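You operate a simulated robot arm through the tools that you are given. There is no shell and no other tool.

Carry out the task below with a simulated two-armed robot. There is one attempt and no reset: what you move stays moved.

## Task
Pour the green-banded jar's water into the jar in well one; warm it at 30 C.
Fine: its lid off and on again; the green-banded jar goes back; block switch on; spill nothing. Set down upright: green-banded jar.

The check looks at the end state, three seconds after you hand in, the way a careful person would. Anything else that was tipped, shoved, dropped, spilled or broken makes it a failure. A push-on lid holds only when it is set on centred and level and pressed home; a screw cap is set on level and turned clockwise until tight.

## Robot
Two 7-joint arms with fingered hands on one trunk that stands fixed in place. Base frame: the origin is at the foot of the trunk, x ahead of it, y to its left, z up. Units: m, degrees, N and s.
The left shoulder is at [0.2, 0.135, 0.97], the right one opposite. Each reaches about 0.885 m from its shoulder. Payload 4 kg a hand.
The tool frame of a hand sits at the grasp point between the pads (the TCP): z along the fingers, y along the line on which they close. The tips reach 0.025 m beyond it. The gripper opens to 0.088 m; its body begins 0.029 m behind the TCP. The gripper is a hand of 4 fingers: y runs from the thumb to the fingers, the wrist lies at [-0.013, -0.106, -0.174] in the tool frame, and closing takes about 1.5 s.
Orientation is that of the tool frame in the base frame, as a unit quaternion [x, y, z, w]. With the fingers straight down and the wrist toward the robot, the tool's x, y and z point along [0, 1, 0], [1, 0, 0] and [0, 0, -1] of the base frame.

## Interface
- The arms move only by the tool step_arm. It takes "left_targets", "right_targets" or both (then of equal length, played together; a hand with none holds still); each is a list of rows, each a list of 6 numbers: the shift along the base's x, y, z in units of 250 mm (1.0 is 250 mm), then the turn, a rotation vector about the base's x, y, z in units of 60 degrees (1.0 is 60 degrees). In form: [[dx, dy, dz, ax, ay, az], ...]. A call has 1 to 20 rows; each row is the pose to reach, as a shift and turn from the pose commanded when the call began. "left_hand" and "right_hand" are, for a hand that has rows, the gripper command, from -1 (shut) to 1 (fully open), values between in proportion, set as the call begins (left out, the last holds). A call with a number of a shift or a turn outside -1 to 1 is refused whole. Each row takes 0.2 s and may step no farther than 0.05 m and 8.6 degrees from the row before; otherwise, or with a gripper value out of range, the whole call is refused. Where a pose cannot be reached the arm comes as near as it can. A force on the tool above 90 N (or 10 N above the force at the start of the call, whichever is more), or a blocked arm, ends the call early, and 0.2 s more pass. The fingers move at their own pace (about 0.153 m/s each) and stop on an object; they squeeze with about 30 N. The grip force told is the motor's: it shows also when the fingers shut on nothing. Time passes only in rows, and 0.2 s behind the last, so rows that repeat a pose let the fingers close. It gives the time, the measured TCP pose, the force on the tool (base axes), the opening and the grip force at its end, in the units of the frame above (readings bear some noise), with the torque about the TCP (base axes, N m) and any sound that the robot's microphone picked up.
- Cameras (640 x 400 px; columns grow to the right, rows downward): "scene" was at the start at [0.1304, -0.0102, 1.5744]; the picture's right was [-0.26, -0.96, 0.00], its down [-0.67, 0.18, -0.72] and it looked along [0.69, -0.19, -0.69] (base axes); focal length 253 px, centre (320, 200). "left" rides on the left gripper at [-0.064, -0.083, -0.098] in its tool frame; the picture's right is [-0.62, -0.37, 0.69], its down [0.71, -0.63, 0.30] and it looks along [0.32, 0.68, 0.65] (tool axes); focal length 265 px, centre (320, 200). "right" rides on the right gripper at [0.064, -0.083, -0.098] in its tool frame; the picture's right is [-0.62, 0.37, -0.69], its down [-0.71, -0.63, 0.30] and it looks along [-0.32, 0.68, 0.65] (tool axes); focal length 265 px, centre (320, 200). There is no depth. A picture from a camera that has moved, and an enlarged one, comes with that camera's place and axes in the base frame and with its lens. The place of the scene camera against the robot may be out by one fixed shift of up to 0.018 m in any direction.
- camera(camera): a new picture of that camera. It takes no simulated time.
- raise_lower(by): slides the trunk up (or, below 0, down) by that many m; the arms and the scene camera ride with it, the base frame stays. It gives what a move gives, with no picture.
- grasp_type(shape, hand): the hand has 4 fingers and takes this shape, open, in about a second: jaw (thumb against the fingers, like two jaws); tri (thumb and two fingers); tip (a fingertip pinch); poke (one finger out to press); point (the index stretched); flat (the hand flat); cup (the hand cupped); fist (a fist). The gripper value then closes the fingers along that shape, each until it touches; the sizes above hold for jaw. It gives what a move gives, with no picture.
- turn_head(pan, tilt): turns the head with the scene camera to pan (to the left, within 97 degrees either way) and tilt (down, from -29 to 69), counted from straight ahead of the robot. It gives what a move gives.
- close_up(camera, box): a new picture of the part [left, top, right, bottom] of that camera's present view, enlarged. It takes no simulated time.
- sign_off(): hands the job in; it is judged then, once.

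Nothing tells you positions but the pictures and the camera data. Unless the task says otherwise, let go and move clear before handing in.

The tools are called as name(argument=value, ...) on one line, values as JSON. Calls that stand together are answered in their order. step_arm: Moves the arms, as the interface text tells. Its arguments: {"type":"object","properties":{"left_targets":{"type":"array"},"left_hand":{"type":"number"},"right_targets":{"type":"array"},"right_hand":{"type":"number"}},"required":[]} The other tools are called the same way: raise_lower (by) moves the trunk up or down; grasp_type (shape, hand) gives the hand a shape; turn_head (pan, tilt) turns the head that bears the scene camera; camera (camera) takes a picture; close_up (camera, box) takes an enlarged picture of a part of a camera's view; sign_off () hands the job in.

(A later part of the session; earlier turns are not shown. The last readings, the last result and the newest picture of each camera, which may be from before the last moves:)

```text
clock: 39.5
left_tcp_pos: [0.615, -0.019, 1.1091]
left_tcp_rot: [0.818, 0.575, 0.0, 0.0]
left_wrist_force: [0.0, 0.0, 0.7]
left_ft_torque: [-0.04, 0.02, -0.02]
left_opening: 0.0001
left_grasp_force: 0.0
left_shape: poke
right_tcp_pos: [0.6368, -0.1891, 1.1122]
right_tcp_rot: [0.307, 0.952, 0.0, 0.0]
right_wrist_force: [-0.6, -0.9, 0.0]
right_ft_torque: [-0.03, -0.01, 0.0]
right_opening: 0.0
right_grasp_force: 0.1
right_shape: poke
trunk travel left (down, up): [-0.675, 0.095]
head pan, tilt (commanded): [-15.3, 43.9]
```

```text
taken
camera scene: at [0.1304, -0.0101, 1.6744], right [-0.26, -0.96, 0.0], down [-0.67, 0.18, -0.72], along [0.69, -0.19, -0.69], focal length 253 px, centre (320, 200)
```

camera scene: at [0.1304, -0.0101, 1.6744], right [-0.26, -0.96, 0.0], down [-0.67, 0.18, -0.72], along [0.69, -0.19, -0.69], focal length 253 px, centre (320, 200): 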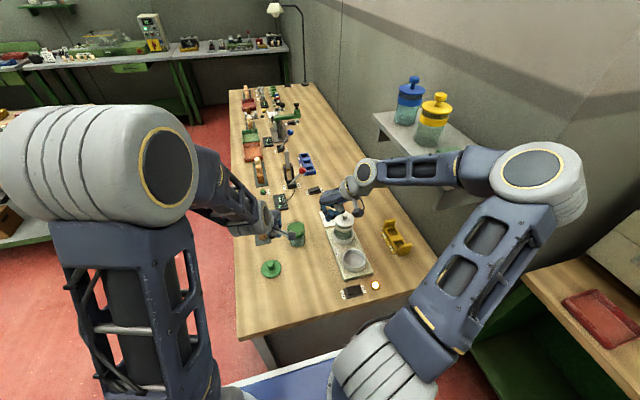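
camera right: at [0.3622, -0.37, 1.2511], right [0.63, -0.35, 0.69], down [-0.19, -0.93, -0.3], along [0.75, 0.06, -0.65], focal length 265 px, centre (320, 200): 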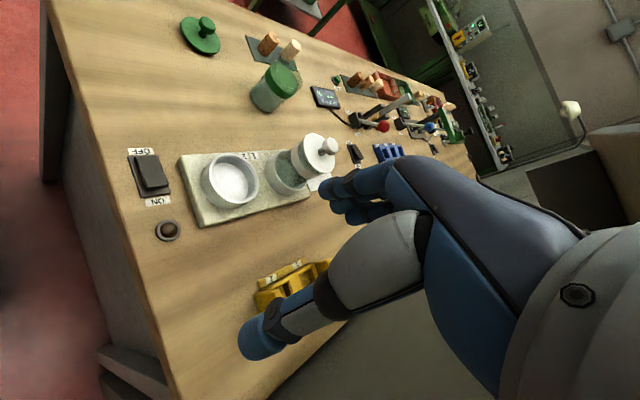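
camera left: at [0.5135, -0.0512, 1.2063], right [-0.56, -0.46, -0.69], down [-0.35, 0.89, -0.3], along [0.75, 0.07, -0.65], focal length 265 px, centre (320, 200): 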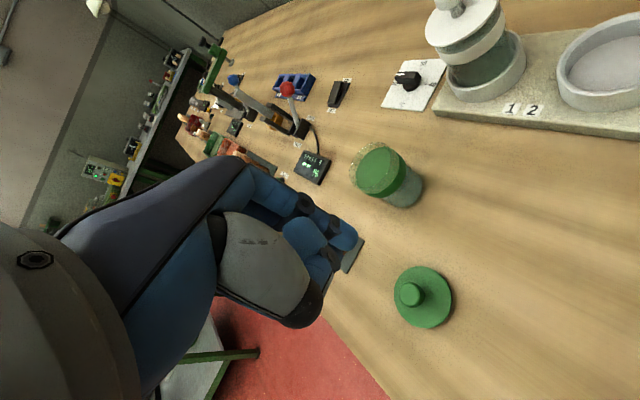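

The right elbow swings up near the shelf, so I'll check that the forearm stays clear of the shelf and towels.

close_up(camera="scene", box=[350, 70, 600, 250])

camera(camera="left")

camera(camera="right")

```text
2.22 times, centred on (475, 160) of scene
camera zoom: at [0.1304, -0.0101, 1.6744], right [-0.26, -0.96, 0.0], down [-0.67, 0.18, -0.72], along [0.69, -0.19, -0.69], focal length 562 px, centre (-24, 289)
```

zoom: 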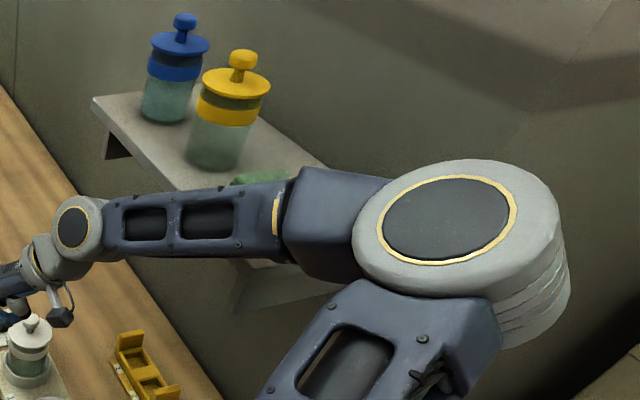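

```text
taken
camera left: at [0.5136, -0.051, 1.2063], right [-0.56, -0.46, -0.69], down [-0.35, 0.89, -0.3], along [0.75, 0.07, -0.65], focal length 265 px, centre (320, 200)
```

left: 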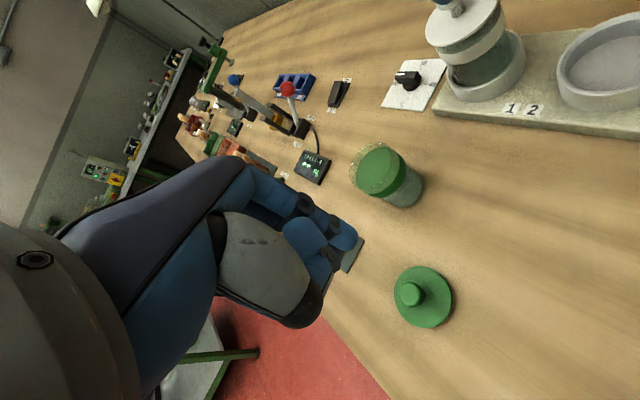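

```text
taken
camera right: at [0.5372, -0.2175, 1.2103], right [0.72, -0.06, 0.69], down [0.21, -0.93, -0.3], along [0.66, 0.36, -0.65], focal length 265 px, centre (320, 200)
```

right: 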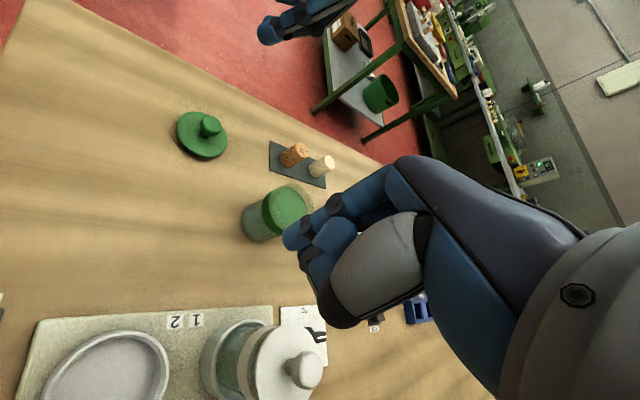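

The forearm is above and beside the shelf's end, not touching it. To keep the elbow away from the shelf I'll route the right hand further left while extending, and move the left hand out of its way first.

step_arm(left_targets=[[-0.05, 0.15, 0, 0, 0, 0], [-0.1, 0.3, 0, 0, 0, 0], [-0.15, 0.45, 0, 0, 0, 0], [-0.2, 0.56, 0, 0, 0, 0], [-0.2, 0.56, 0, 0, 0, 0], [-0.2, 0.56, 0, 0, 0, 0], [-0.2, 0.56, 0, 0, 0, 0], [-0.2, 0.56, 0, 0, 0, 0]], right_targets=[[0, 0, 0, 0, 0, 0], [0, 0, 0, 0, 0, 0], [0.02, 0.12, 0, 0, 0, 0], [0.1, 0.25, 0, 0, 0, 0], [0.25, 0.33, 0, 0, 0, 0.1], [0.41, 0.36, 0, 0, 0, 0.2], [0.57, 0.36, 0, 0, 0, 0.3], [0.7, 0.36, -0.02, 0, 0, 0.4]])

camera(camera="scene")

```text
clock: 41.2
left_tcp_pos: [0.5631, 0.1247, 1.1109]
left_tcp_rot: [0.818, 0.575, 0.001, 0.002]
left_wrist_force: [0.0, -0.2, 0.3]
left_ft_torque: [-0.01, 0.0, 0.0]
left_opening: 0.0
left_grasp_force: 0.1
left_shape: poke
right_tcp_pos: [0.7354, -0.1371, 1.1728]
right_tcp_rot: [0.223, 0.971, -0.052, 0.069]
right_wrist_force: [0.7, 2.2, -1.5]
right_ft_torque: [-0.08, -0.05, 0.02]
right_opening: 0.0
right_grasp_force: 0.0
right_shape: poke
right hand out of reach, approached as far as the arm can: row 6, 7, 8
trunk travel left (down, up): [-0.675, 0.095]
head pan, tilt (commanded): [-15.3, 43.9]
stopped in row 8 (right hand): the arm was blocked; the commanded pose is now the measured one
```

```text
taken
camera scene: at [0.1245, -0.007, 1.6735], right [-0.26, -0.96, 0.0], down [-0.67, 0.18, -0.72], along [0.7, -0.19, -0.69], focal length 253 px, centre (320, 200)
```

scene: 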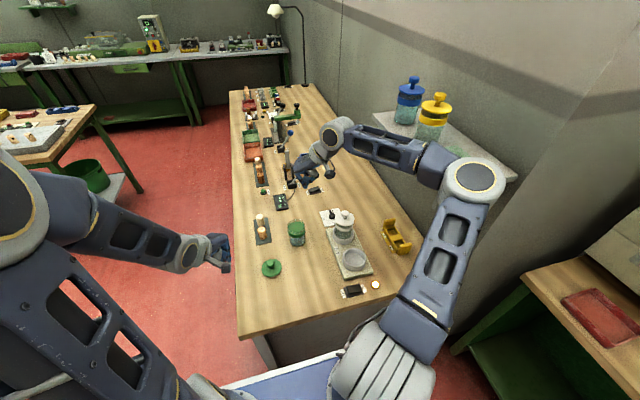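

The right arm was blocked — the elbow probably touched the shelf's corner. I'll look closely before moving away.

close_up(camera="scene", box=[340, 70, 560, 220])

camera(camera="right")

```text
2.67 times, centred on (450, 145) of scene
camera zoom: at [0.1245, -0.007, 1.6735], right [-0.26, -0.96, 0.0], down [-0.67, 0.18, -0.72], along [0.7, -0.19, -0.69], focal length 674 px, centre (-27, 347)
```

zoom: 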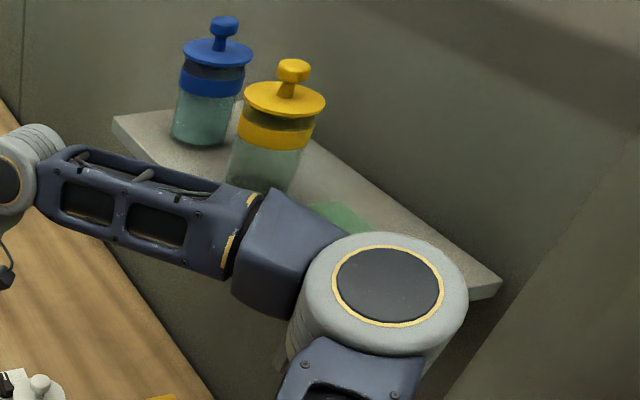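

```text
taken
camera right: at [0.6311, -0.1708, 1.2656], right [0.64, 0.16, 0.75], down [0.39, -0.91, -0.14], along [0.66, 0.39, -0.64], focal length 265 px, centre (320, 200)
```

right: 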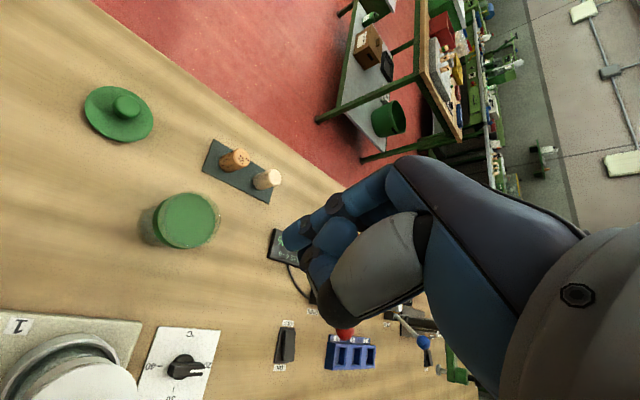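

The elbow sits against the shelf corner; jars and towels there look undisturbed. I'll back the right arm out the way it came and park it, then use the left hand with a 20° tilt, which shortens the reach it needs.

step_arm(right_targets=[[-0.12, 0.02, 0, 0.04, 0.035, 0], [-0.26, 0.02, -0.03, 0.08, 0.07, 0], [-0.38, -0.06, -0.08, 0.126, 0.1065, 0], [-0.5, -0.16, -0.1, 0.126, 0.1065, 0], [-0.64, -0.26, -0.04, 0.126, 0.1065, 0], [-0.78, -0.36, 0.04, 0.126, 0.1065, 0], [-0.9, -0.48, 0.1, 0.126, 0.1065, 0], [-1.0, -0.6, 0.16, 0.126, 0.1065, 0], [-1.0, -0.6, 0.16, 0.126, 0.1065, 0]])

camera(camera="scene")

close_up(camera="scene", box=[360, 60, 540, 200])

```text
clock: 43.2
left_tcp_pos: [0.5661, 0.1234, 1.111]
left_tcp_rot: [0.818, 0.575, 0.0, 0.001]
left_wrist_force: [0.6, 0.3, -0.4]
left_ft_torque: [-0.03, -0.02, 0.0]
left_opening: 0.0
left_grasp_force: 0.0
left_shape: poke
right_tcp_pos: [0.4881, -0.2872, 1.2084]
right_tcp_rot: [0.222, 0.975, 0.001, -0.008]
right_wrist_force: [0.2, 0.3, 0.4]
right_ft_torque: [0.03, 0.02, -0.01]
right_opening: 0.0001
right_grasp_force: 0.3
right_shape: poke
trunk travel left (down, up): [-0.675, 0.095]
head pan, tilt (commanded): [-15.3, 43.9]
```

```text
taken
camera scene: at [0.1304, -0.0102, 1.6744], right [-0.26, -0.96, 0.0], down [-0.67, 0.18, -0.72], along [0.69, -0.19, -0.69], focal length 253 px, centre (320, 200)
```

scene: 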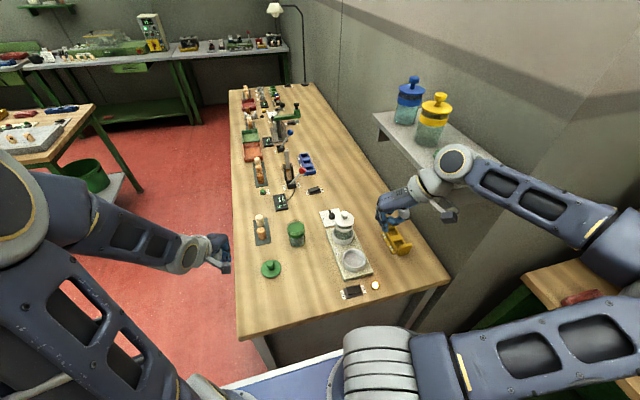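

```text
2.86 times, centred on (450, 130) of scene
camera zoom: at [0.1304, -0.0102, 1.6744], right [-0.26, -0.96, 0.0], down [-0.67, 0.18, -0.72], along [0.69, -0.19, -0.69], focal length 722 px, centre (-51, 400)
```

zoom: 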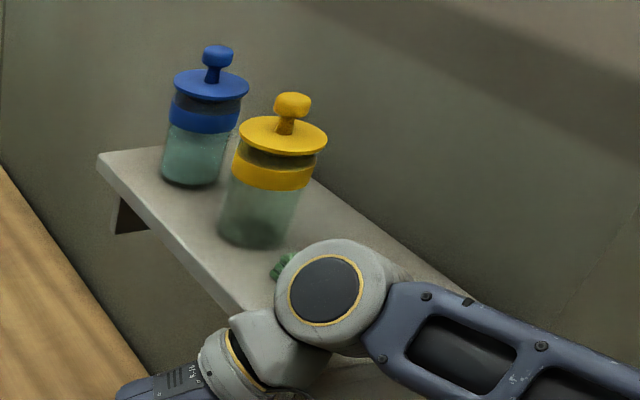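

The right wrist is still near the shelf's end, so I'll bring it back toward the robot and turn it to point forward, then check the towels.

step_arm(right_targets=[[-0.1, 0.04, 0, 0, 0, -0.1], [-0.2, 0.06, 0, 0, 0, -0.22], [-0.28, 0.06, 0, 0, 0, -0.34], [-0.34, 0.06, 0, 0, 0, -0.46], [-0.36, 0.06, 0, 0, 0, -0.57], [-0.36, 0.06, -0.1, 0, 0, -0.57], [-0.36, 0.06, -0.2, 0, 0, -0.57]])

close_up(camera="scene", box=[360, 60, 540, 220])

camera(camera="right")

```text
clock: 44.8
left_tcp_pos: [0.5649, 0.1231, 1.1107]
left_tcp_rot: [0.818, 0.575, 0.0, 0.0]
left_wrist_force: [-0.4, -0.7, 0.0]
left_ft_torque: [0.01, 0.0, -0.01]
left_opening: 0.0
left_grasp_force: 0.1
left_shape: poke
right_tcp_pos: [0.4032, -0.2808, 1.1594]
right_tcp_rot: [0.499, 0.867, 0.002, -0.007]
right_wrist_force: [0.8, -0.5, -0.2]
right_ft_torque: [-0.01, 0.01, 0.01]
right_opening: 0.0003
right_grasp_force: 0.1
right_shape: poke
right hand out of reach, approached as far as the arm can: row 7
trunk travel left (down, up): [-0.675, 0.095]
head pan, tilt (commanded): [-15.3, 43.9]
```

```text
2.50 times, centred on (450, 140) of scene
camera zoom: at [0.1302, -0.01, 1.6744], right [-0.26, -0.96, 0.0], down [-0.67, 0.18, -0.72], along [0.69, -0.19, -0.69], focal length 632 px, centre (-5, 350)
```

zoom: 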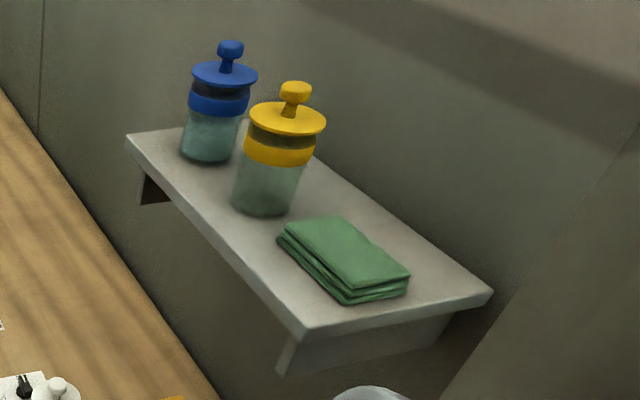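

```text
taken
camera right: at [0.3005, -0.2675, 1.2585], right [0.64, -0.36, 0.68], down [-0.19, -0.93, -0.31], along [0.75, 0.07, -0.66], focal length 265 px, centre (320, 200)
```

right: 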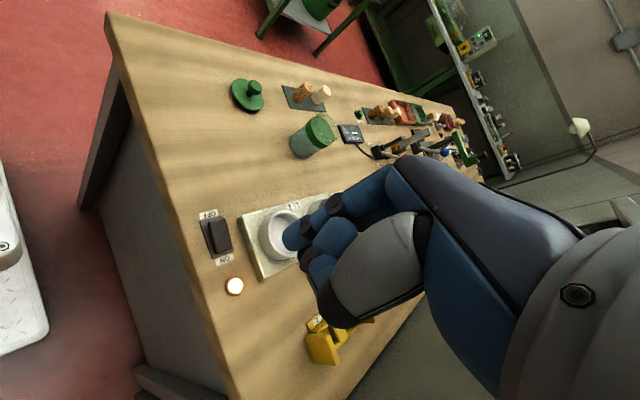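

Shelf items are undisturbed and the right hand is parked clear. Now the left hand goes back toward the dial at full yaw, passing well above the green jar.

step_arm(left_targets=[[0.09, -0.11, 0.01, 0, 0, -0.125], [0.18, -0.22, 0.02, 0, 0, -0.25], [0.26, -0.33, 0.03, 0, 0, -0.375], [0.35, -0.44, 0.04, 0, 0, -0.5], [0.44, -0.55, 0.04, 0, 0, -0.625], [0.53, -0.67, 0.04, 0, 0, -0.75], [0.62, -0.78, 0.04, 0, 0, -0.875], [0.7, -0.89, 0.04, 0, 0, -1.0]])

step_arm(left_targets=[[0.08, -0.1, 0, 0.005, -0.055, -0.028], [0.16, -0.2, 0, 0.01, -0.11, -0.056], [0.24, -0.3, 0, 0.015, -0.167, -0.084], [0.32, -0.4, -0.02, 0.02, -0.222, -0.112], [0.38, -0.49, -0.08, 0.025, -0.278, -0.14], [0.408, -0.528, -0.2, 0.0297, -0.333, -0.1688], [0.408, -0.528, -0.36, 0.0297, -0.333, -0.1688], [0.408, -0.528, -0.52, 0.0297, -0.333, -0.1688], [0.408, -0.528, -0.636, 0.0297, -0.333, -0.1688], [0.408, -0.528, -0.636, 0.0297, -0.333, -0.1688]])

close_up(camera="left", box=[280, 140, 480, 320])

close_up(camera="scene", box=[280, 170, 380, 250])

```text
clock: 46.6
left_tcp_pos: [0.7421, -0.0978, 1.1207]
left_tcp_rot: [0.996, 0.088, 0.0, 0.001]
left_wrist_force: [0.1, 0.7, 0.8]
left_ft_torque: [0.04, -0.02, -0.02]
left_opening: 0.0
left_grasp_force: 0.1
left_shape: poke
right_tcp_pos: [0.4029, -0.2797, 1.1589]
right_tcp_rot: [0.499, 0.867, 0.003, -0.007]
right_wrist_force: [0.0, 0.4, -0.3]
right_ft_torque: [0.0, 0.03, 0.0]
right_opening: 0.0001
right_grasp_force: 0.1
right_shape: poke
trunk travel left (down, up): [-0.675, 0.095]
head pan, tilt (commanded): [-15.3, 43.9]
```

```text
clock: 48.8
left_tcp_pos: [0.8431, -0.2339, 0.963]
left_tcp_rot: [0.985, -0.001, 0.173, 0.0]
left_wrist_force: [-0.1, 0.2, -0.4]
left_ft_torque: [-0.01, 0.01, -0.02]
left_opening: 0.0001
left_grasp_force: 0.0
left_shape: poke
right_tcp_pos: [0.4035, -0.2811, 1.1588]
right_tcp_rot: [0.499, 0.867, 0.004, -0.007]
right_wrist_force: [-1.1, 0.7, 0.6]
right_ft_torque: [0.0, -0.01, 0.02]
right_opening: 0.0
right_grasp_force: 0.1
right_shape: poke
trunk travel left (down, up): [-0.675, 0.095]
head pan, tilt (commanded): [-15.3, 43.9]
```

```text
2.22 times, centred on (380, 230) of left
camera zoom: at [0.748, -0.1503, 1.0328], right [-0.34, 0.37, -0.86], down [0.78, 0.63, -0.04], along [0.53, -0.68, -0.5], focal length 590 px, centre (187, 133)
```

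zoom: 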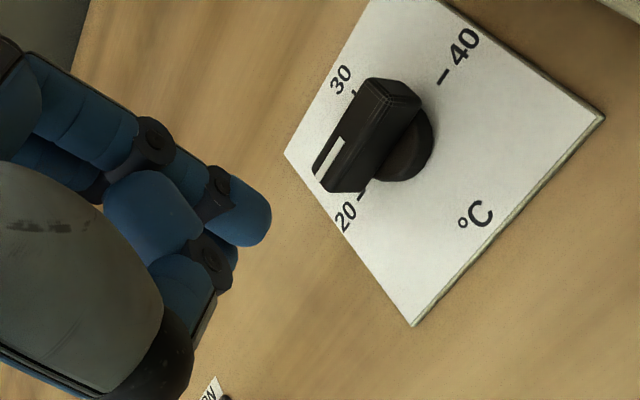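

```text
5.00 times, centred on (330, 210) of scene
camera zoom: at [0.1304, -0.0102, 1.6744], right [-0.26, -0.96, 0.0], down [-0.67, 0.18, -0.72], along [0.69, -0.19, -0.69], focal length 1264 px, centre (270, 150)
```

zoom: 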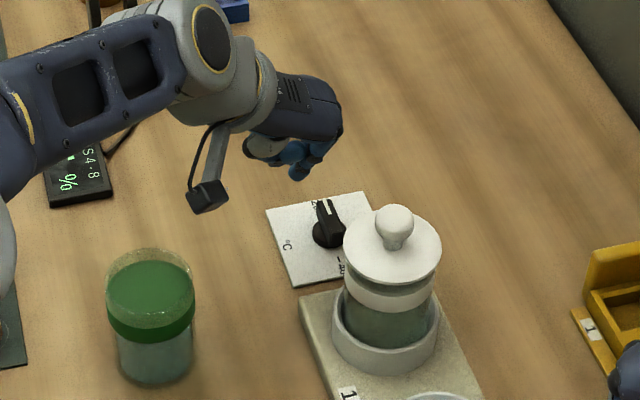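

The tilted left hand reached the dial without strain; the tip is left of the bar's marked end. I'll lower it to bar height.

step_arm(left_targets=[[0, 0, -0.08, 0, 0, 0], [0, 0, -0.15, 0, 0, 0], [0, 0, -0.208, 0, 0, 0], [0, 0, -0.208, 0, 0, 0]])

close_up(camera="left", box=[300, 160, 460, 280])

close_up(camera="scene", box=[300, 180, 360, 230])

```text
clock: 49.8
left_tcp_pos: [0.843, -0.2298, 0.9113]
left_tcp_rot: [0.985, 0.0, 0.175, 0.0]
left_wrist_force: [-0.3, -0.7, 0.7]
left_ft_torque: [-0.01, 0.0, -0.02]
left_opening: 0.0001
left_grasp_force: 0.1
left_shape: poke
right_tcp_pos: [0.4036, -0.2815, 1.1586]
right_tcp_rot: [0.499, 0.867, 0.003, -0.006]
right_wrist_force: [-0.2, 1.4, -0.4]
right_ft_torque: [-0.03, 0.02, 0.01]
right_opening: 0.0003
right_grasp_force: 0.0
right_shape: poke
trunk travel left (down, up): [-0.675, 0.095]
head pan, tilt (commanded): [-15.3, 43.9]
```

```text
3.33 times, centred on (380, 220) of left
camera zoom: at [0.7478, -0.146, 0.9807], right [-0.34, 0.37, -0.86], down [0.78, 0.63, -0.04], along [0.53, -0.68, -0.5], focal length 885 px, centre (120, 133)
```

zoom: 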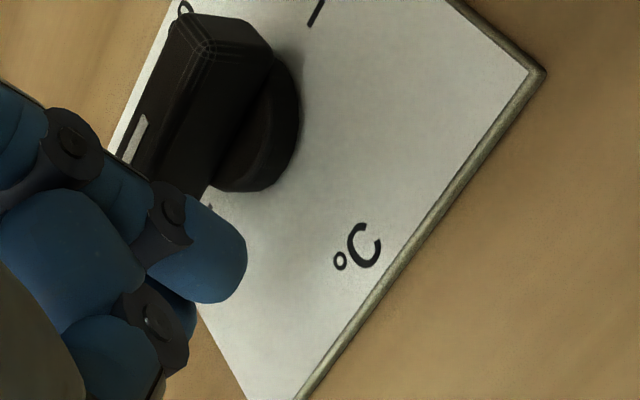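

```text
8.00 times, centred on (330, 205) of scene
camera zoom: at [0.1304, -0.0102, 1.6744], right [-0.26, -0.96, 0.0], down [-0.67, 0.18, -0.72], along [0.69, -0.19, -0.69], focal length 2023 px, centre (240, 160)
```

zoom: 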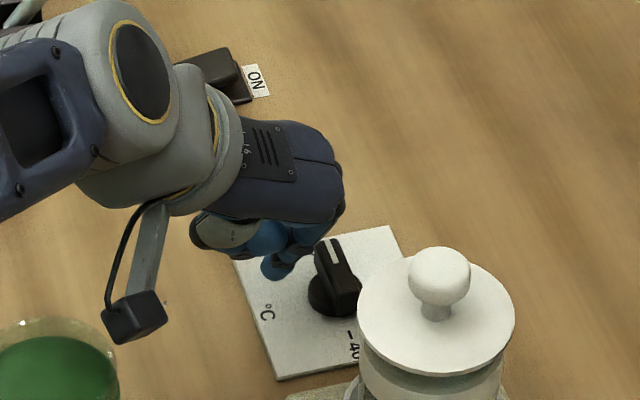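

Good clearance beside the bar's marked half. I'll push along a gentle outward arc to swing it about 60° and check the result.

step_arm(left_targets=[[-0.008, -0.028, -0.016, 0, 0, 0], [-0.01, -0.052, -0.016, 0, 0, 0], [0.002, -0.062, -0.016, 0, 0, 0], [0.0136, -0.074, -0.016, 0, 0, 0], [0.0232, -0.092, -0.016, 0, 0, 0], [0.0284, -0.111, -0.016, 0, 0, 0], [0.0284, -0.111, -0.016, 0, 0, 0]])

close_up(camera="left", box=[300, 140, 460, 260])

close_up(camera="scene", box=[300, 180, 360, 230])

```text
clock: 51.4
left_tcp_pos: [0.8499, -0.2603, 0.9083]
left_tcp_rot: [0.985, 0.001, 0.174, 0.001]
left_wrist_force: [3.9, 1.1, 3.5]
left_ft_torque: [0.01, -0.08, 0.05]
left_opening: 0.0002
left_grasp_force: 0.1
left_shape: poke
right_tcp_pos: [0.4032, -0.2811, 1.1586]
right_tcp_rot: [0.498, 0.867, 0.003, -0.007]
right_wrist_force: [0.1, 0.9, -0.1]
right_ft_torque: [-0.03, -0.04, 0.02]
right_opening: 0.0
right_grasp_force: 0.0
right_shape: poke
trunk travel left (down, up): [-0.675, 0.095]
head pan, tilt (commanded): [-15.3, 43.9]
```

```text
3.33 times, centred on (380, 200) of left
camera zoom: at [0.7546, -0.1755, 0.9774], right [-0.34, 0.37, -0.86], down [0.78, 0.63, -0.04], along [0.53, -0.68, -0.5], focal length 885 px, centre (120, 200)
```

zoom: 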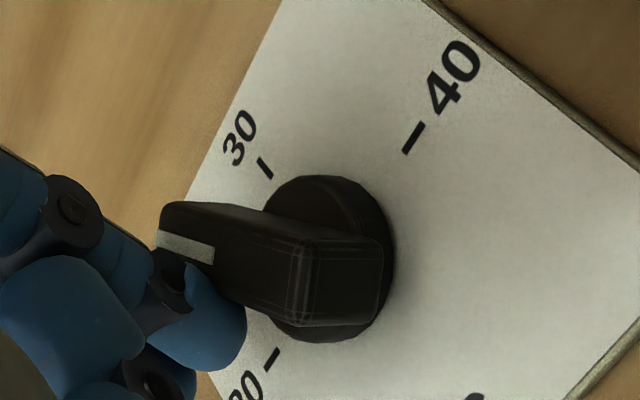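

```text
8.00 times, centred on (330, 205) of scene
camera zoom: at [0.1305, -0.0101, 1.6744], right [-0.26, -0.96, 0.0], down [-0.67, 0.18, -0.72], along [0.69, -0.19, -0.69], focal length 2023 px, centre (240, 160)
```

zoom: 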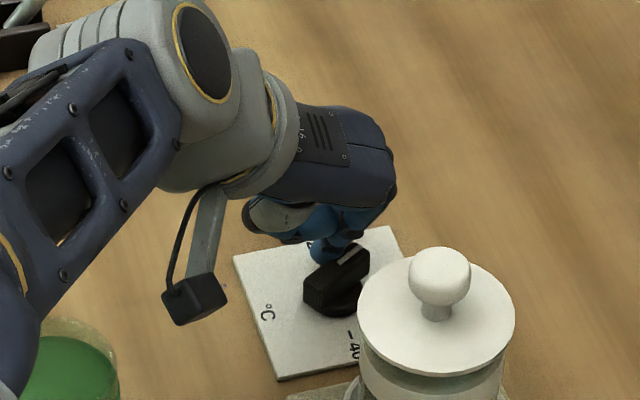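

The bar has swung about halfway. I'll keep pushing along the arc toward 30 and check again.

step_arm(left_targets=[[0.002, -0.012, 0, 0, 0, 0], [0.002, -0.024, 0, 0, 0, 0], [0.0, -0.036, 0, 0, 0, 0], [0.0, -0.036, 0, 0, 0, 0]])

close_up(camera="left", box=[300, 140, 460, 260])

close_up(camera="scene", box=[300, 180, 360, 230])

```text
clock: 52.4
left_tcp_pos: [0.8475, -0.2673, 0.9064]
left_tcp_rot: [0.985, -0.001, 0.175, 0.0]
left_wrist_force: [5.5, -1.3, 3.0]
left_ft_torque: [0.01, -0.07, -0.02]
left_opening: 0.0
left_grasp_force: 0.0
left_shape: poke
left hand out of reach, approached as far as the arm can: row 3, 4
right_tcp_pos: [0.4031, -0.2814, 1.1597]
right_tcp_rot: [0.499, 0.867, 0.003, -0.007]
right_wrist_force: [0.6, 0.8, -0.1]
right_ft_torque: [-0.03, -0.01, 0.0]
right_opening: 0.0
right_grasp_force: 0.1
right_shape: poke
trunk travel left (down, up): [-0.675, 0.095]
head pan, tilt (commanded): [-15.3, 43.9]
```

```text
3.33 times, centred on (380, 200) of left
camera zoom: at [0.7522, -0.1828, 0.976], right [-0.34, 0.37, -0.86], down [0.78, 0.63, -0.04], along [0.53, -0.68, -0.5], focal length 885 px, centre (120, 200)
```

zoom: 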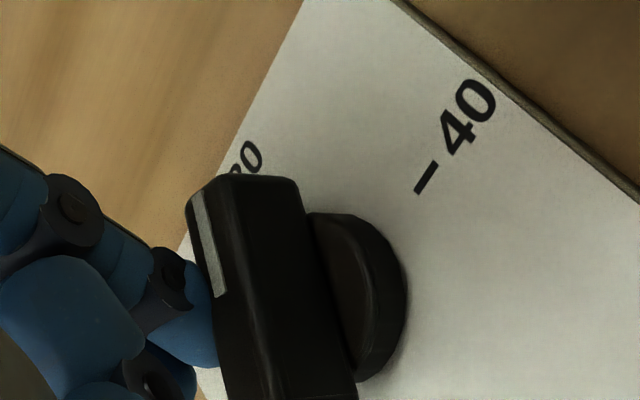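

```text
8.00 times, centred on (330, 205) of scene
camera zoom: at [0.1305, -0.0102, 1.6744], right [-0.26, -0.96, 0.0], down [-0.67, 0.18, -0.72], along [0.69, -0.19, -0.69], focal length 2023 px, centre (240, 160)
```

zoom: 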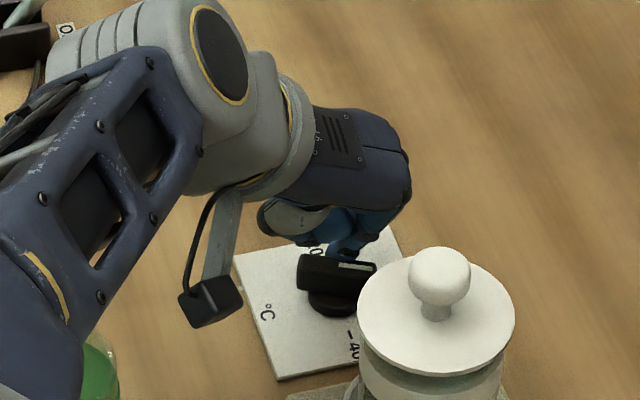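

The bar looks near or past 30. I'll zoom in tighter to judge the angle.

close_up(camera="scene", box=[318, 200, 348, 228])

close_up(camera="left", box=[320, 160, 440, 300])

```text
14.29 times, centred on (333, 214) of scene
camera zoom: at [0.1305, -0.0102, 1.6744], right [-0.26, -0.96, 0.0], down [-0.67, 0.18, -0.72], along [0.69, -0.19, -0.69], focal length 3612 px, centre (134, 0)
```

zoom: 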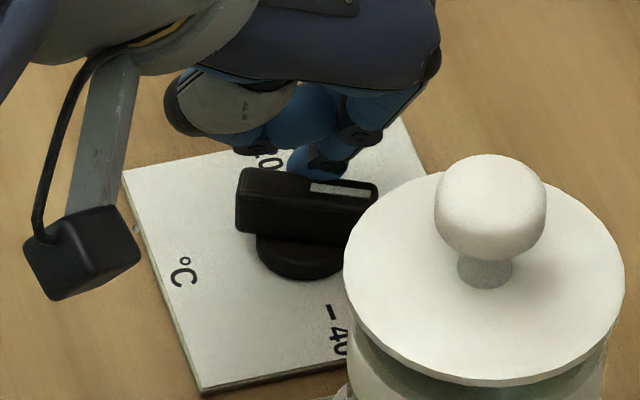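

```text
2.86 times, centred on (380, 230) of left
camera zoom: at [0.7522, -0.1828, 0.976], right [-0.34, 0.37, -0.86], down [0.78, 0.63, -0.04], along [0.53, -0.68, -0.5], focal length 758 px, centre (149, 114)
```

zoom: 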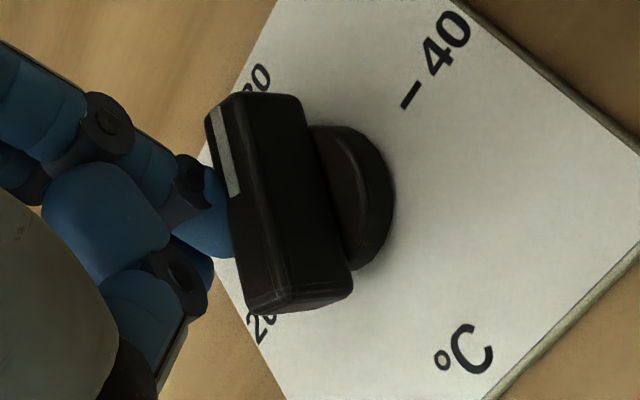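

The bar has gone roughly 25° past 30. I'll slide the finger to the bar's other (+y) half on the far side and nudge it back.

step_arm(left_targets=[[0.008, 0.024, 0, 0, 0, 0], [0.018, 0.048, 0, 0, 0, 0], [0.02, 0.08, 0, 0, 0, 0], [0.02, 0.08, 0, 0, 0, 0]])

close_up(camera="scene", box=[318, 200, 348, 228])

close_up(camera="left", box=[320, 130, 440, 270])

```text
clock: 53.4
left_tcp_pos: [0.8511, -0.2462, 0.9053]
left_tcp_rot: [0.985, -0.001, 0.173, 0.001]
left_wrist_force: [-0.5, -0.2, -0.2]
left_ft_torque: [0.02, -0.01, 0.02]
left_opening: 0.0001
left_grasp_force: 0.0
left_shape: poke
right_tcp_pos: [0.4035, -0.281, 1.1598]
right_tcp_rot: [0.498, 0.867, 0.002, -0.006]
right_wrist_force: [0.8, -0.2, -0.2]
right_ft_torque: [0.01, 0.0, 0.02]
right_opening: 0.0
right_grasp_force: 0.1
right_shape: poke
trunk travel left (down, up): [-0.675, 0.095]
head pan, tilt (commanded): [-15.3, 43.9]
```

```text
14.29 times, centred on (333, 214) of scene
camera zoom: at [0.1304, -0.0103, 1.6744], right [-0.26, -0.96, 0.0], down [-0.67, 0.18, -0.72], along [0.69, -0.19, -0.69], focal length 3612 px, centre (134, 0)
```

zoom: 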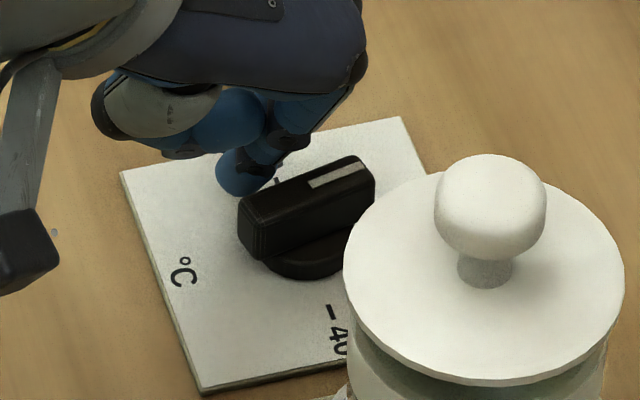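

```text
2.86 times, centred on (380, 200) of left
camera zoom: at [0.7571, -0.1624, 0.9751], right [-0.35, 0.37, -0.86], down [0.78, 0.63, -0.04], along [0.53, -0.68, -0.5], focal length 758 px, centre (149, 200)
```

zoom: 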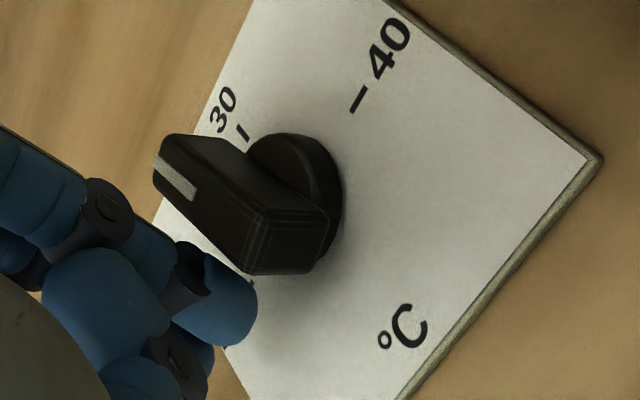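

Now the bar is about 10° short of 30. I'll creep the finger back along its far side in small steps, checking the angle after each.

step_arm(left_targets=[[0.006, -0.02, 0, 0, 0, 0], [0.006, -0.044, 0, 0, 0, 0], [0.006, -0.056, 0, 0, 0, 0], [0.006, -0.056, 0, 0, 0, 0]])

close_up(camera="scene", box=[318, 200, 348, 228])

```text
clock: 54.4
left_tcp_pos: [0.8502, -0.2563, 0.9044]
left_tcp_rot: [0.985, -0.001, 0.175, 0.0]
left_wrist_force: [0.3, 0.2, 0.1]
left_ft_torque: [0.0, 0.01, -0.03]
left_opening: 0.0001
left_grasp_force: 0.0
left_shape: poke
left hand out of reach, approached as far as the arm can: row 2, 3, 4
right_tcp_pos: [0.4036, -0.281, 1.1601]
right_tcp_rot: [0.498, 0.867, 0.003, -0.006]
right_wrist_force: [-0.7, 0.7, -0.4]
right_ft_torque: [0.02, 0.0, -0.01]
right_opening: 0.0
right_grasp_force: 0.1
right_shape: poke
trunk travel left (down, up): [-0.675, 0.095]
head pan, tilt (commanded): [-15.3, 43.9]
```

```text
14.29 times, centred on (333, 214) of scene
camera zoom: at [0.1304, -0.0102, 1.6744], right [-0.26, -0.96, 0.0], down [-0.67, 0.18, -0.72], along [0.69, -0.19, -0.69], focal length 3612 px, centre (134, 0)
```

zoom: 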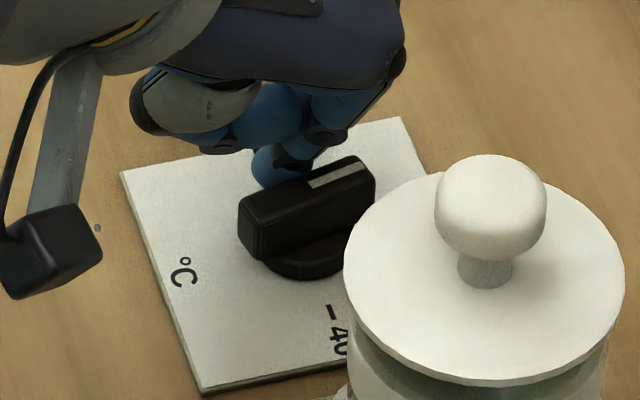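

No contact yet. I'll creep a few millimetres further.

step_arm(left_targets=[[0.0, -0.012, 0, 0, 0, 0], [0.0, -0.02, 0, 0, 0, 0], [0.0, -0.02, 0, 0, 0, 0]])

close_up(camera="scene", box=[318, 200, 348, 228])

```text
clock: 55.2
left_tcp_pos: [0.851, -0.2606, 0.9056]
left_tcp_rot: [0.985, 0.0, 0.175, -0.001]
left_wrist_force: [2.3, 1.4, 1.2]
left_ft_torque: [0.05, -0.04, -0.02]
left_opening: 0.0
left_grasp_force: 0.1
left_shape: poke
right_tcp_pos: [0.404, -0.2811, 1.1594]
right_tcp_rot: [0.499, 0.867, 0.003, -0.007]
right_wrist_force: [-0.8, 0.3, -0.1]
right_ft_torque: [0.0, -0.01, 0.0]
right_opening: 0.0002
right_grasp_force: 0.0
right_shape: poke
trunk travel left (down, up): [-0.675, 0.095]
head pan, tilt (commanded): [-15.3, 43.9]
```

```text
14.29 times, centred on (333, 214) of scene
camera zoom: at [0.1305, -0.0102, 1.6744], right [-0.26, -0.96, 0.0], down [-0.67, 0.18, -0.72], along [0.69, -0.19, -0.69], focal length 3612 px, centre (134, 0)
```

zoom: 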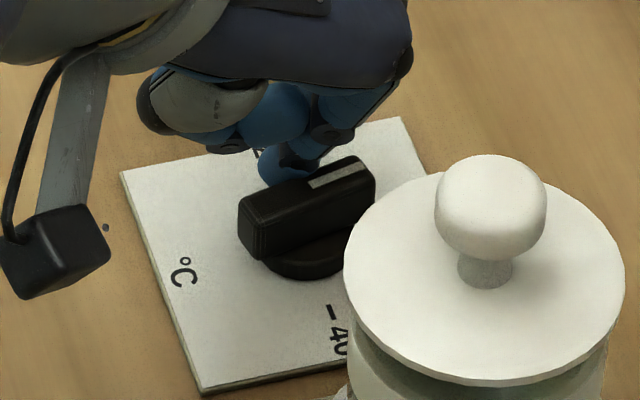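

Contact has begun. Another small step along and inward.

step_arm(left_targets=[[0.0, -0.01, 0, 0, 0, 0], [-0.002, -0.014, 0, 0, 0, 0], [-0.002, -0.014, 0, 0, 0, 0]])

close_up(camera="scene", box=[318, 200, 348, 228])

```text
clock: 56.0
left_tcp_pos: [0.8484, -0.2631, 0.9058]
left_tcp_rot: [0.985, -0.001, 0.174, -0.001]
left_wrist_force: [5.2, 0.6, 2.1]
left_ft_torque: [0.02, -0.07, 0.04]
left_opening: 0.0
left_grasp_force: 0.0
left_shape: poke
left hand out of reach, approached as far as the arm can: row 1
right_tcp_pos: [0.4037, -0.2807, 1.1597]
right_tcp_rot: [0.499, 0.867, 0.002, -0.007]
right_wrist_force: [0.1, -0.3, -0.1]
right_ft_torque: [0.03, 0.01, 0.0]
right_opening: 0.0
right_grasp_force: 0.1
right_shape: poke
trunk travel left (down, up): [-0.675, 0.095]
head pan, tilt (commanded): [-15.3, 43.9]
```

```text
14.29 times, centred on (333, 214) of scene
camera zoom: at [0.1306, -0.0102, 1.6744], right [-0.26, -0.96, 0.0], down [-0.67, 0.18, -0.72], along [0.69, -0.19, -0.69], focal length 3612 px, centre (134, 0)
```

zoom: 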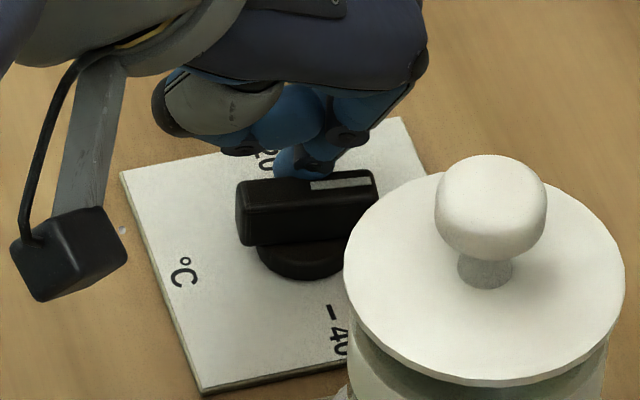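

Now about 7° past 30. I'll move the finger clear around to the +y half without touching, then nudge gently inward.

step_arm(left_targets=[[0.006, 0.012, 0, 0, 0, 0], [0.012, 0.028, 0, 0, 0, 0], [0.0168, 0.0524, 0, 0, 0, 0], [0.0168, 0.0644, 0, 0, 0, 0], [0.0168, 0.0644, 0, 0, 0, 0]])

close_up(camera="scene", box=[318, 200, 348, 228])

close_up(camera="left", box=[320, 130, 440, 270])

```text
clock: 57.2
left_tcp_pos: [0.8539, -0.2488, 0.9067]
left_tcp_rot: [0.985, 0.001, 0.173, 0.0]
left_wrist_force: [-0.4, -0.9, -1.2]
left_ft_torque: [0.01, 0.0, -0.01]
left_opening: 0.0
left_grasp_force: 0.0
left_shape: poke
right_tcp_pos: [0.4035, -0.281, 1.16]
right_tcp_rot: [0.499, 0.867, 0.002, -0.006]
right_wrist_force: [-0.6, -0.1, -0.3]
right_ft_torque: [0.0, 0.01, -0.02]
right_opening: 0.0
right_grasp_force: 0.0
right_shape: poke
trunk travel left (down, up): [-0.675, 0.095]
head pan, tilt (commanded): [-15.3, 43.9]
```

```text
14.29 times, centred on (333, 214) of scene
camera zoom: at [0.1304, -0.0103, 1.6744], right [-0.26, -0.96, 0.0], down [-0.67, 0.18, -0.72], along [0.69, -0.19, -0.69], focal length 3612 px, centre (134, 0)
```

zoom: 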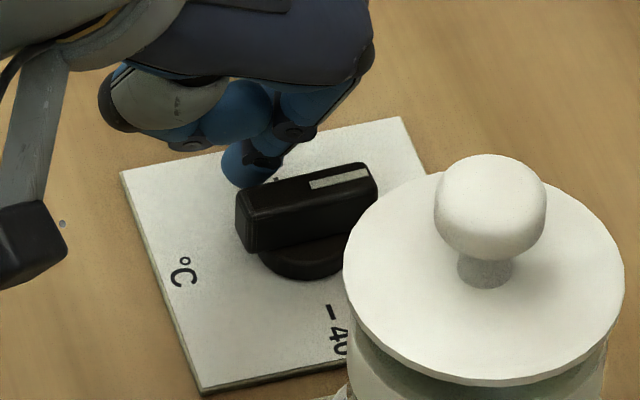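

```text
2.86 times, centred on (380, 200) of left
camera zoom: at [0.7586, -0.165, 0.9761], right [-0.34, 0.37, -0.86], down [0.78, 0.63, -0.04], along [0.53, -0.68, -0.5], focal length 758 px, centre (149, 200)
```

zoom: 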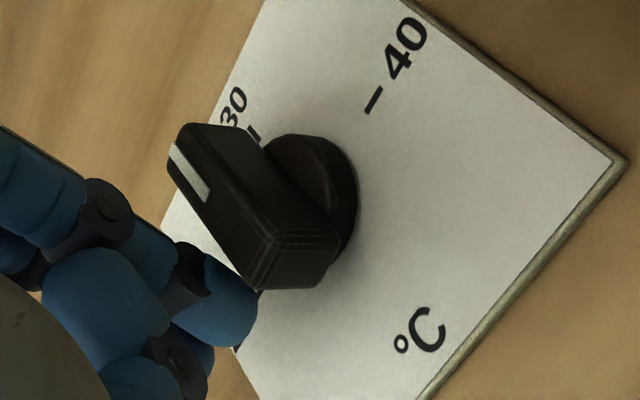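

Now it looks within about 3° of 30. I'll lift the finger straight up and away and look from several views.

step_arm(left_targets=[[0.0, 0.02, 0.08, 0, 0, 0], [0.0, 0.05, 0.2, 0, 0, 0], [-0.02, 0.1, 0.36, 0, 0, 0], [-0.06, 0.16, 0.5, 0, 0, 0], [-0.1, 0.2, 0.6, 0, 0, 0], [-0.1, 0.2, 0.6, 0, 0, 0]])

close_up(camera="scene", box=[318, 200, 348, 228])

close_up(camera="left", box=[320, 100, 480, 260])

```text
clock: 58.6
left_tcp_pos: [0.8302, -0.199, 1.0564]
left_tcp_rot: [0.985, -0.001, 0.173, 0.001]
left_wrist_force: [0.0, 0.1, 0.3]
left_ft_torque: [0.01, 0.01, 0.01]
left_opening: 0.0
left_grasp_force: 0.0
left_shape: poke
right_tcp_pos: [0.404, -0.2801, 1.1599]
right_tcp_rot: [0.499, 0.867, 0.003, -0.007]
right_wrist_force: [0.6, 0.3, -0.1]
right_ft_torque: [0.02, -0.01, 0.01]
right_opening: 0.0
right_grasp_force: 0.0
right_shape: poke
trunk travel left (down, up): [-0.675, 0.095]
head pan, tilt (commanded): [-15.3, 43.9]
```

```text
14.29 times, centred on (333, 214) of scene
camera zoom: at [0.1304, -0.0103, 1.6744], right [-0.26, -0.96, 0.0], down [-0.67, 0.18, -0.72], along [0.69, -0.19, -0.69], focal length 3612 px, centre (134, 0)
```

zoom: 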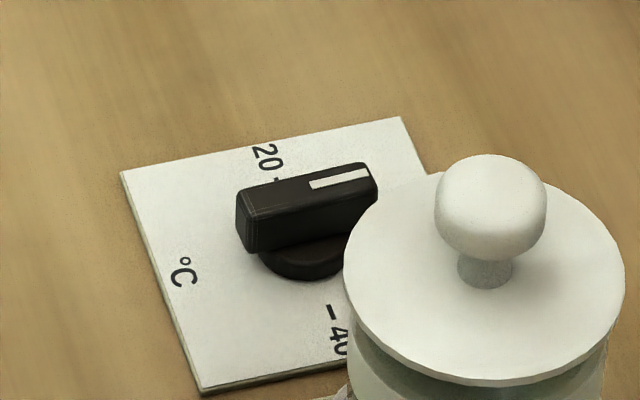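

```text
2.50 times, centred on (400, 180) of left
camera zoom: at [0.7351, -0.1152, 1.1258], right [-0.34, 0.37, -0.86], down [0.78, 0.63, -0.04], along [0.53, -0.68, -0.5], focal length 664 px, centre (120, 250)
```

zoom: 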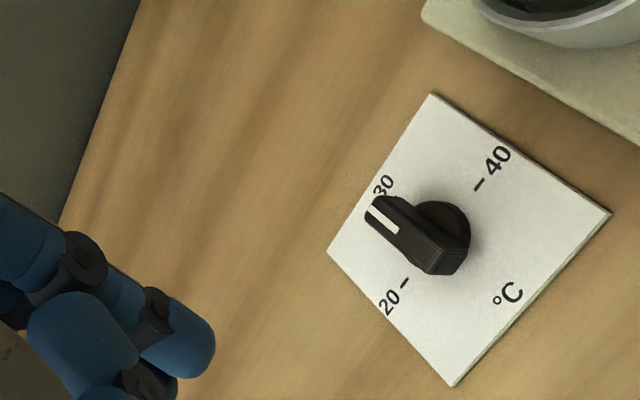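

The pointer now sits on 30 (within a degree or two, aligned with the card) and the block lamp is lit. Next I'll give the left hand its jaw shape and bring it over the white lid's knob, since the left arm can do the lid and the pour without the shelf in the way.

step_arm(left_targets=[[0, 0.0, 0.15, 0, 0, 0], [-0.02, 0.02, 0.32, -0.0187, 0.0451, 0.106], [-0.1, -0.02, 0.36, -0.0373, 0.0902, 0.212], [-0.2, -0.08, 0.36, -0.056, 0.1353, 0.318], [-0.3, -0.15, 0.36, -0.0747, 0.1804, 0.424], [-0.4, -0.22, 0.36, -0.0934, 0.2255, 0.53], [-0.49, -0.284, 0.36, -0.112, 0.2706, 0.636], [-0.49, -0.284, 0.36, -0.1307, 0.3157, 0.7418]])

grasp_type(shape="jaw", hand="left")

camera(camera="left")

camera(camera="scene")

```text
clock: 60.4
left_tcp_pos: [0.7048, -0.2715, 1.1466]
left_tcp_rot: [0.924, 0.384, 0.0, -0.001]
left_wrist_force: [0.3, -0.2, -0.3]
left_ft_torque: [0.02, 0.0, -0.01]
left_opening: 0.0002
left_grasp_force: 0.1
left_shape: poke
right_tcp_pos: [0.4034, -0.2809, 1.16]
right_tcp_rot: [0.498, 0.867, 0.003, -0.006]
right_wrist_force: [0.5, 0.7, 0.2]
right_ft_torque: [0.02, 0.02, 0.03]
right_opening: 0.0
right_grasp_force: 0.0
right_shape: poke
trunk travel left (down, up): [-0.675, 0.095]
head pan, tilt (commanded): [-15.3, 43.9]
```

```text
clock: 61.3
left_tcp_pos: [0.7066, -0.272, 1.1455]
left_tcp_rot: [0.924, 0.381, 0.002, -0.001]
left_wrist_force: [-1.1, -0.1, 0.5]
left_ft_torque: [-0.01, -0.02, -0.02]
left_opening: 0.0878
left_grasp_force: 0.1
left_shape: jaw
right_tcp_pos: [0.4029, -0.2803, 1.1588]
right_tcp_rot: [0.499, 0.867, 0.003, -0.006]
right_wrist_force: [0.5, 1.2, -0.2]
right_ft_torque: [-0.04, 0.02, -0.03]
right_opening: 0.0002
right_grasp_force: 0.1
right_shape: poke
trunk travel left (down, up): [-0.675, 0.095]
head pan, tilt (commanded): [-15.3, 43.9]
```

```text
taken
camera left: at [0.6005, -0.2568, 1.2431], right [-0.7, -0.18, -0.69], down [0.06, 0.95, -0.3], along [0.71, -0.25, -0.65], focal length 265 px, centre (320, 200)
```

left: 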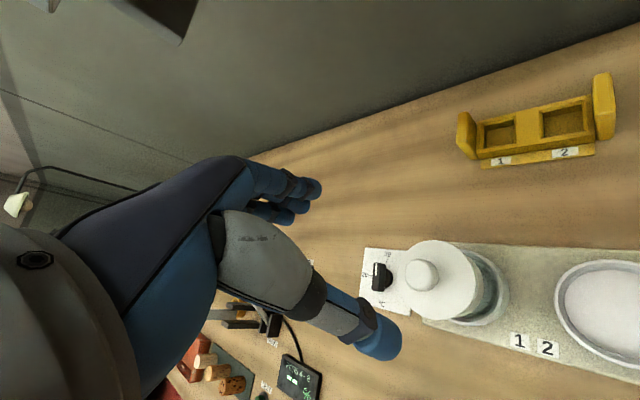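

```text
taken
camera scene: at [0.1304, -0.0103, 1.6744], right [-0.26, -0.96, 0.0], down [-0.67, 0.18, -0.72], along [0.69, -0.19, -0.69], focal length 253 px, centre (320, 200)
```

scene: 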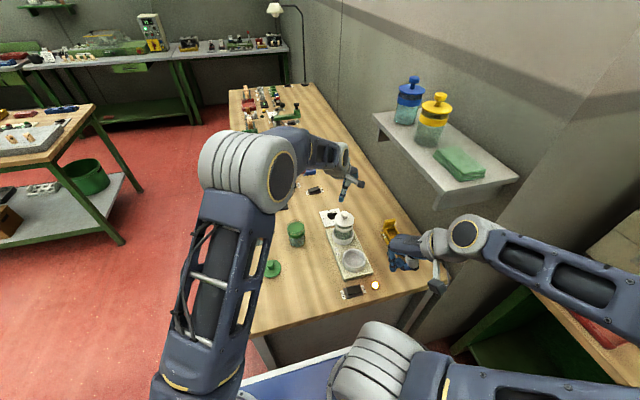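

The knob appears almost exactly beneath the grasp point. I'll zoom in to refine the alignment before descending.

close_up(camera="left", box=[370, 225, 530, 345])

close_up(camera="scene", box=[310, 150, 390, 260])

```text
3.33 times, centred on (450, 285) of left
camera zoom: at [0.6005, -0.2568, 1.2431], right [-0.7, -0.18, -0.69], down [0.06, 0.95, -0.3], along [0.71, -0.25, -0.65], focal length 885 px, centre (-113, -83)
```

zoom: 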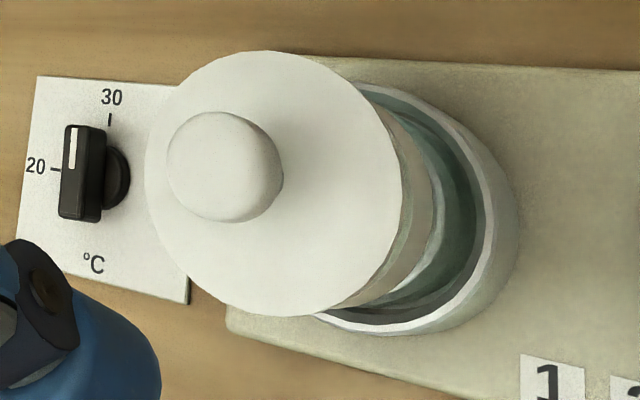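

```text
3.64 times, centred on (350, 205) of scene
camera zoom: at [0.1304, -0.0103, 1.6744], right [-0.26, -0.96, 0.0], down [-0.67, 0.18, -0.72], along [0.69, -0.19, -0.69], focal length 919 px, centre (211, 182)
```

zoom: 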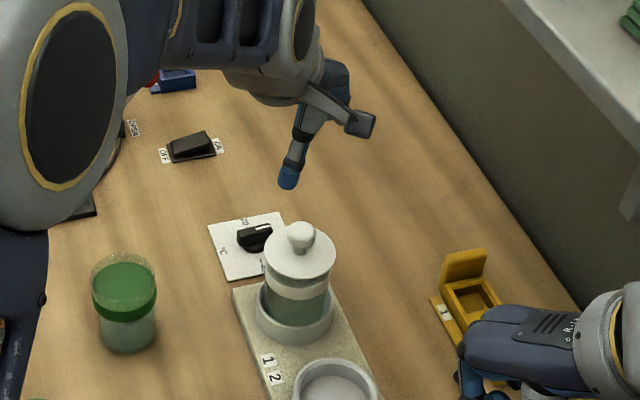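

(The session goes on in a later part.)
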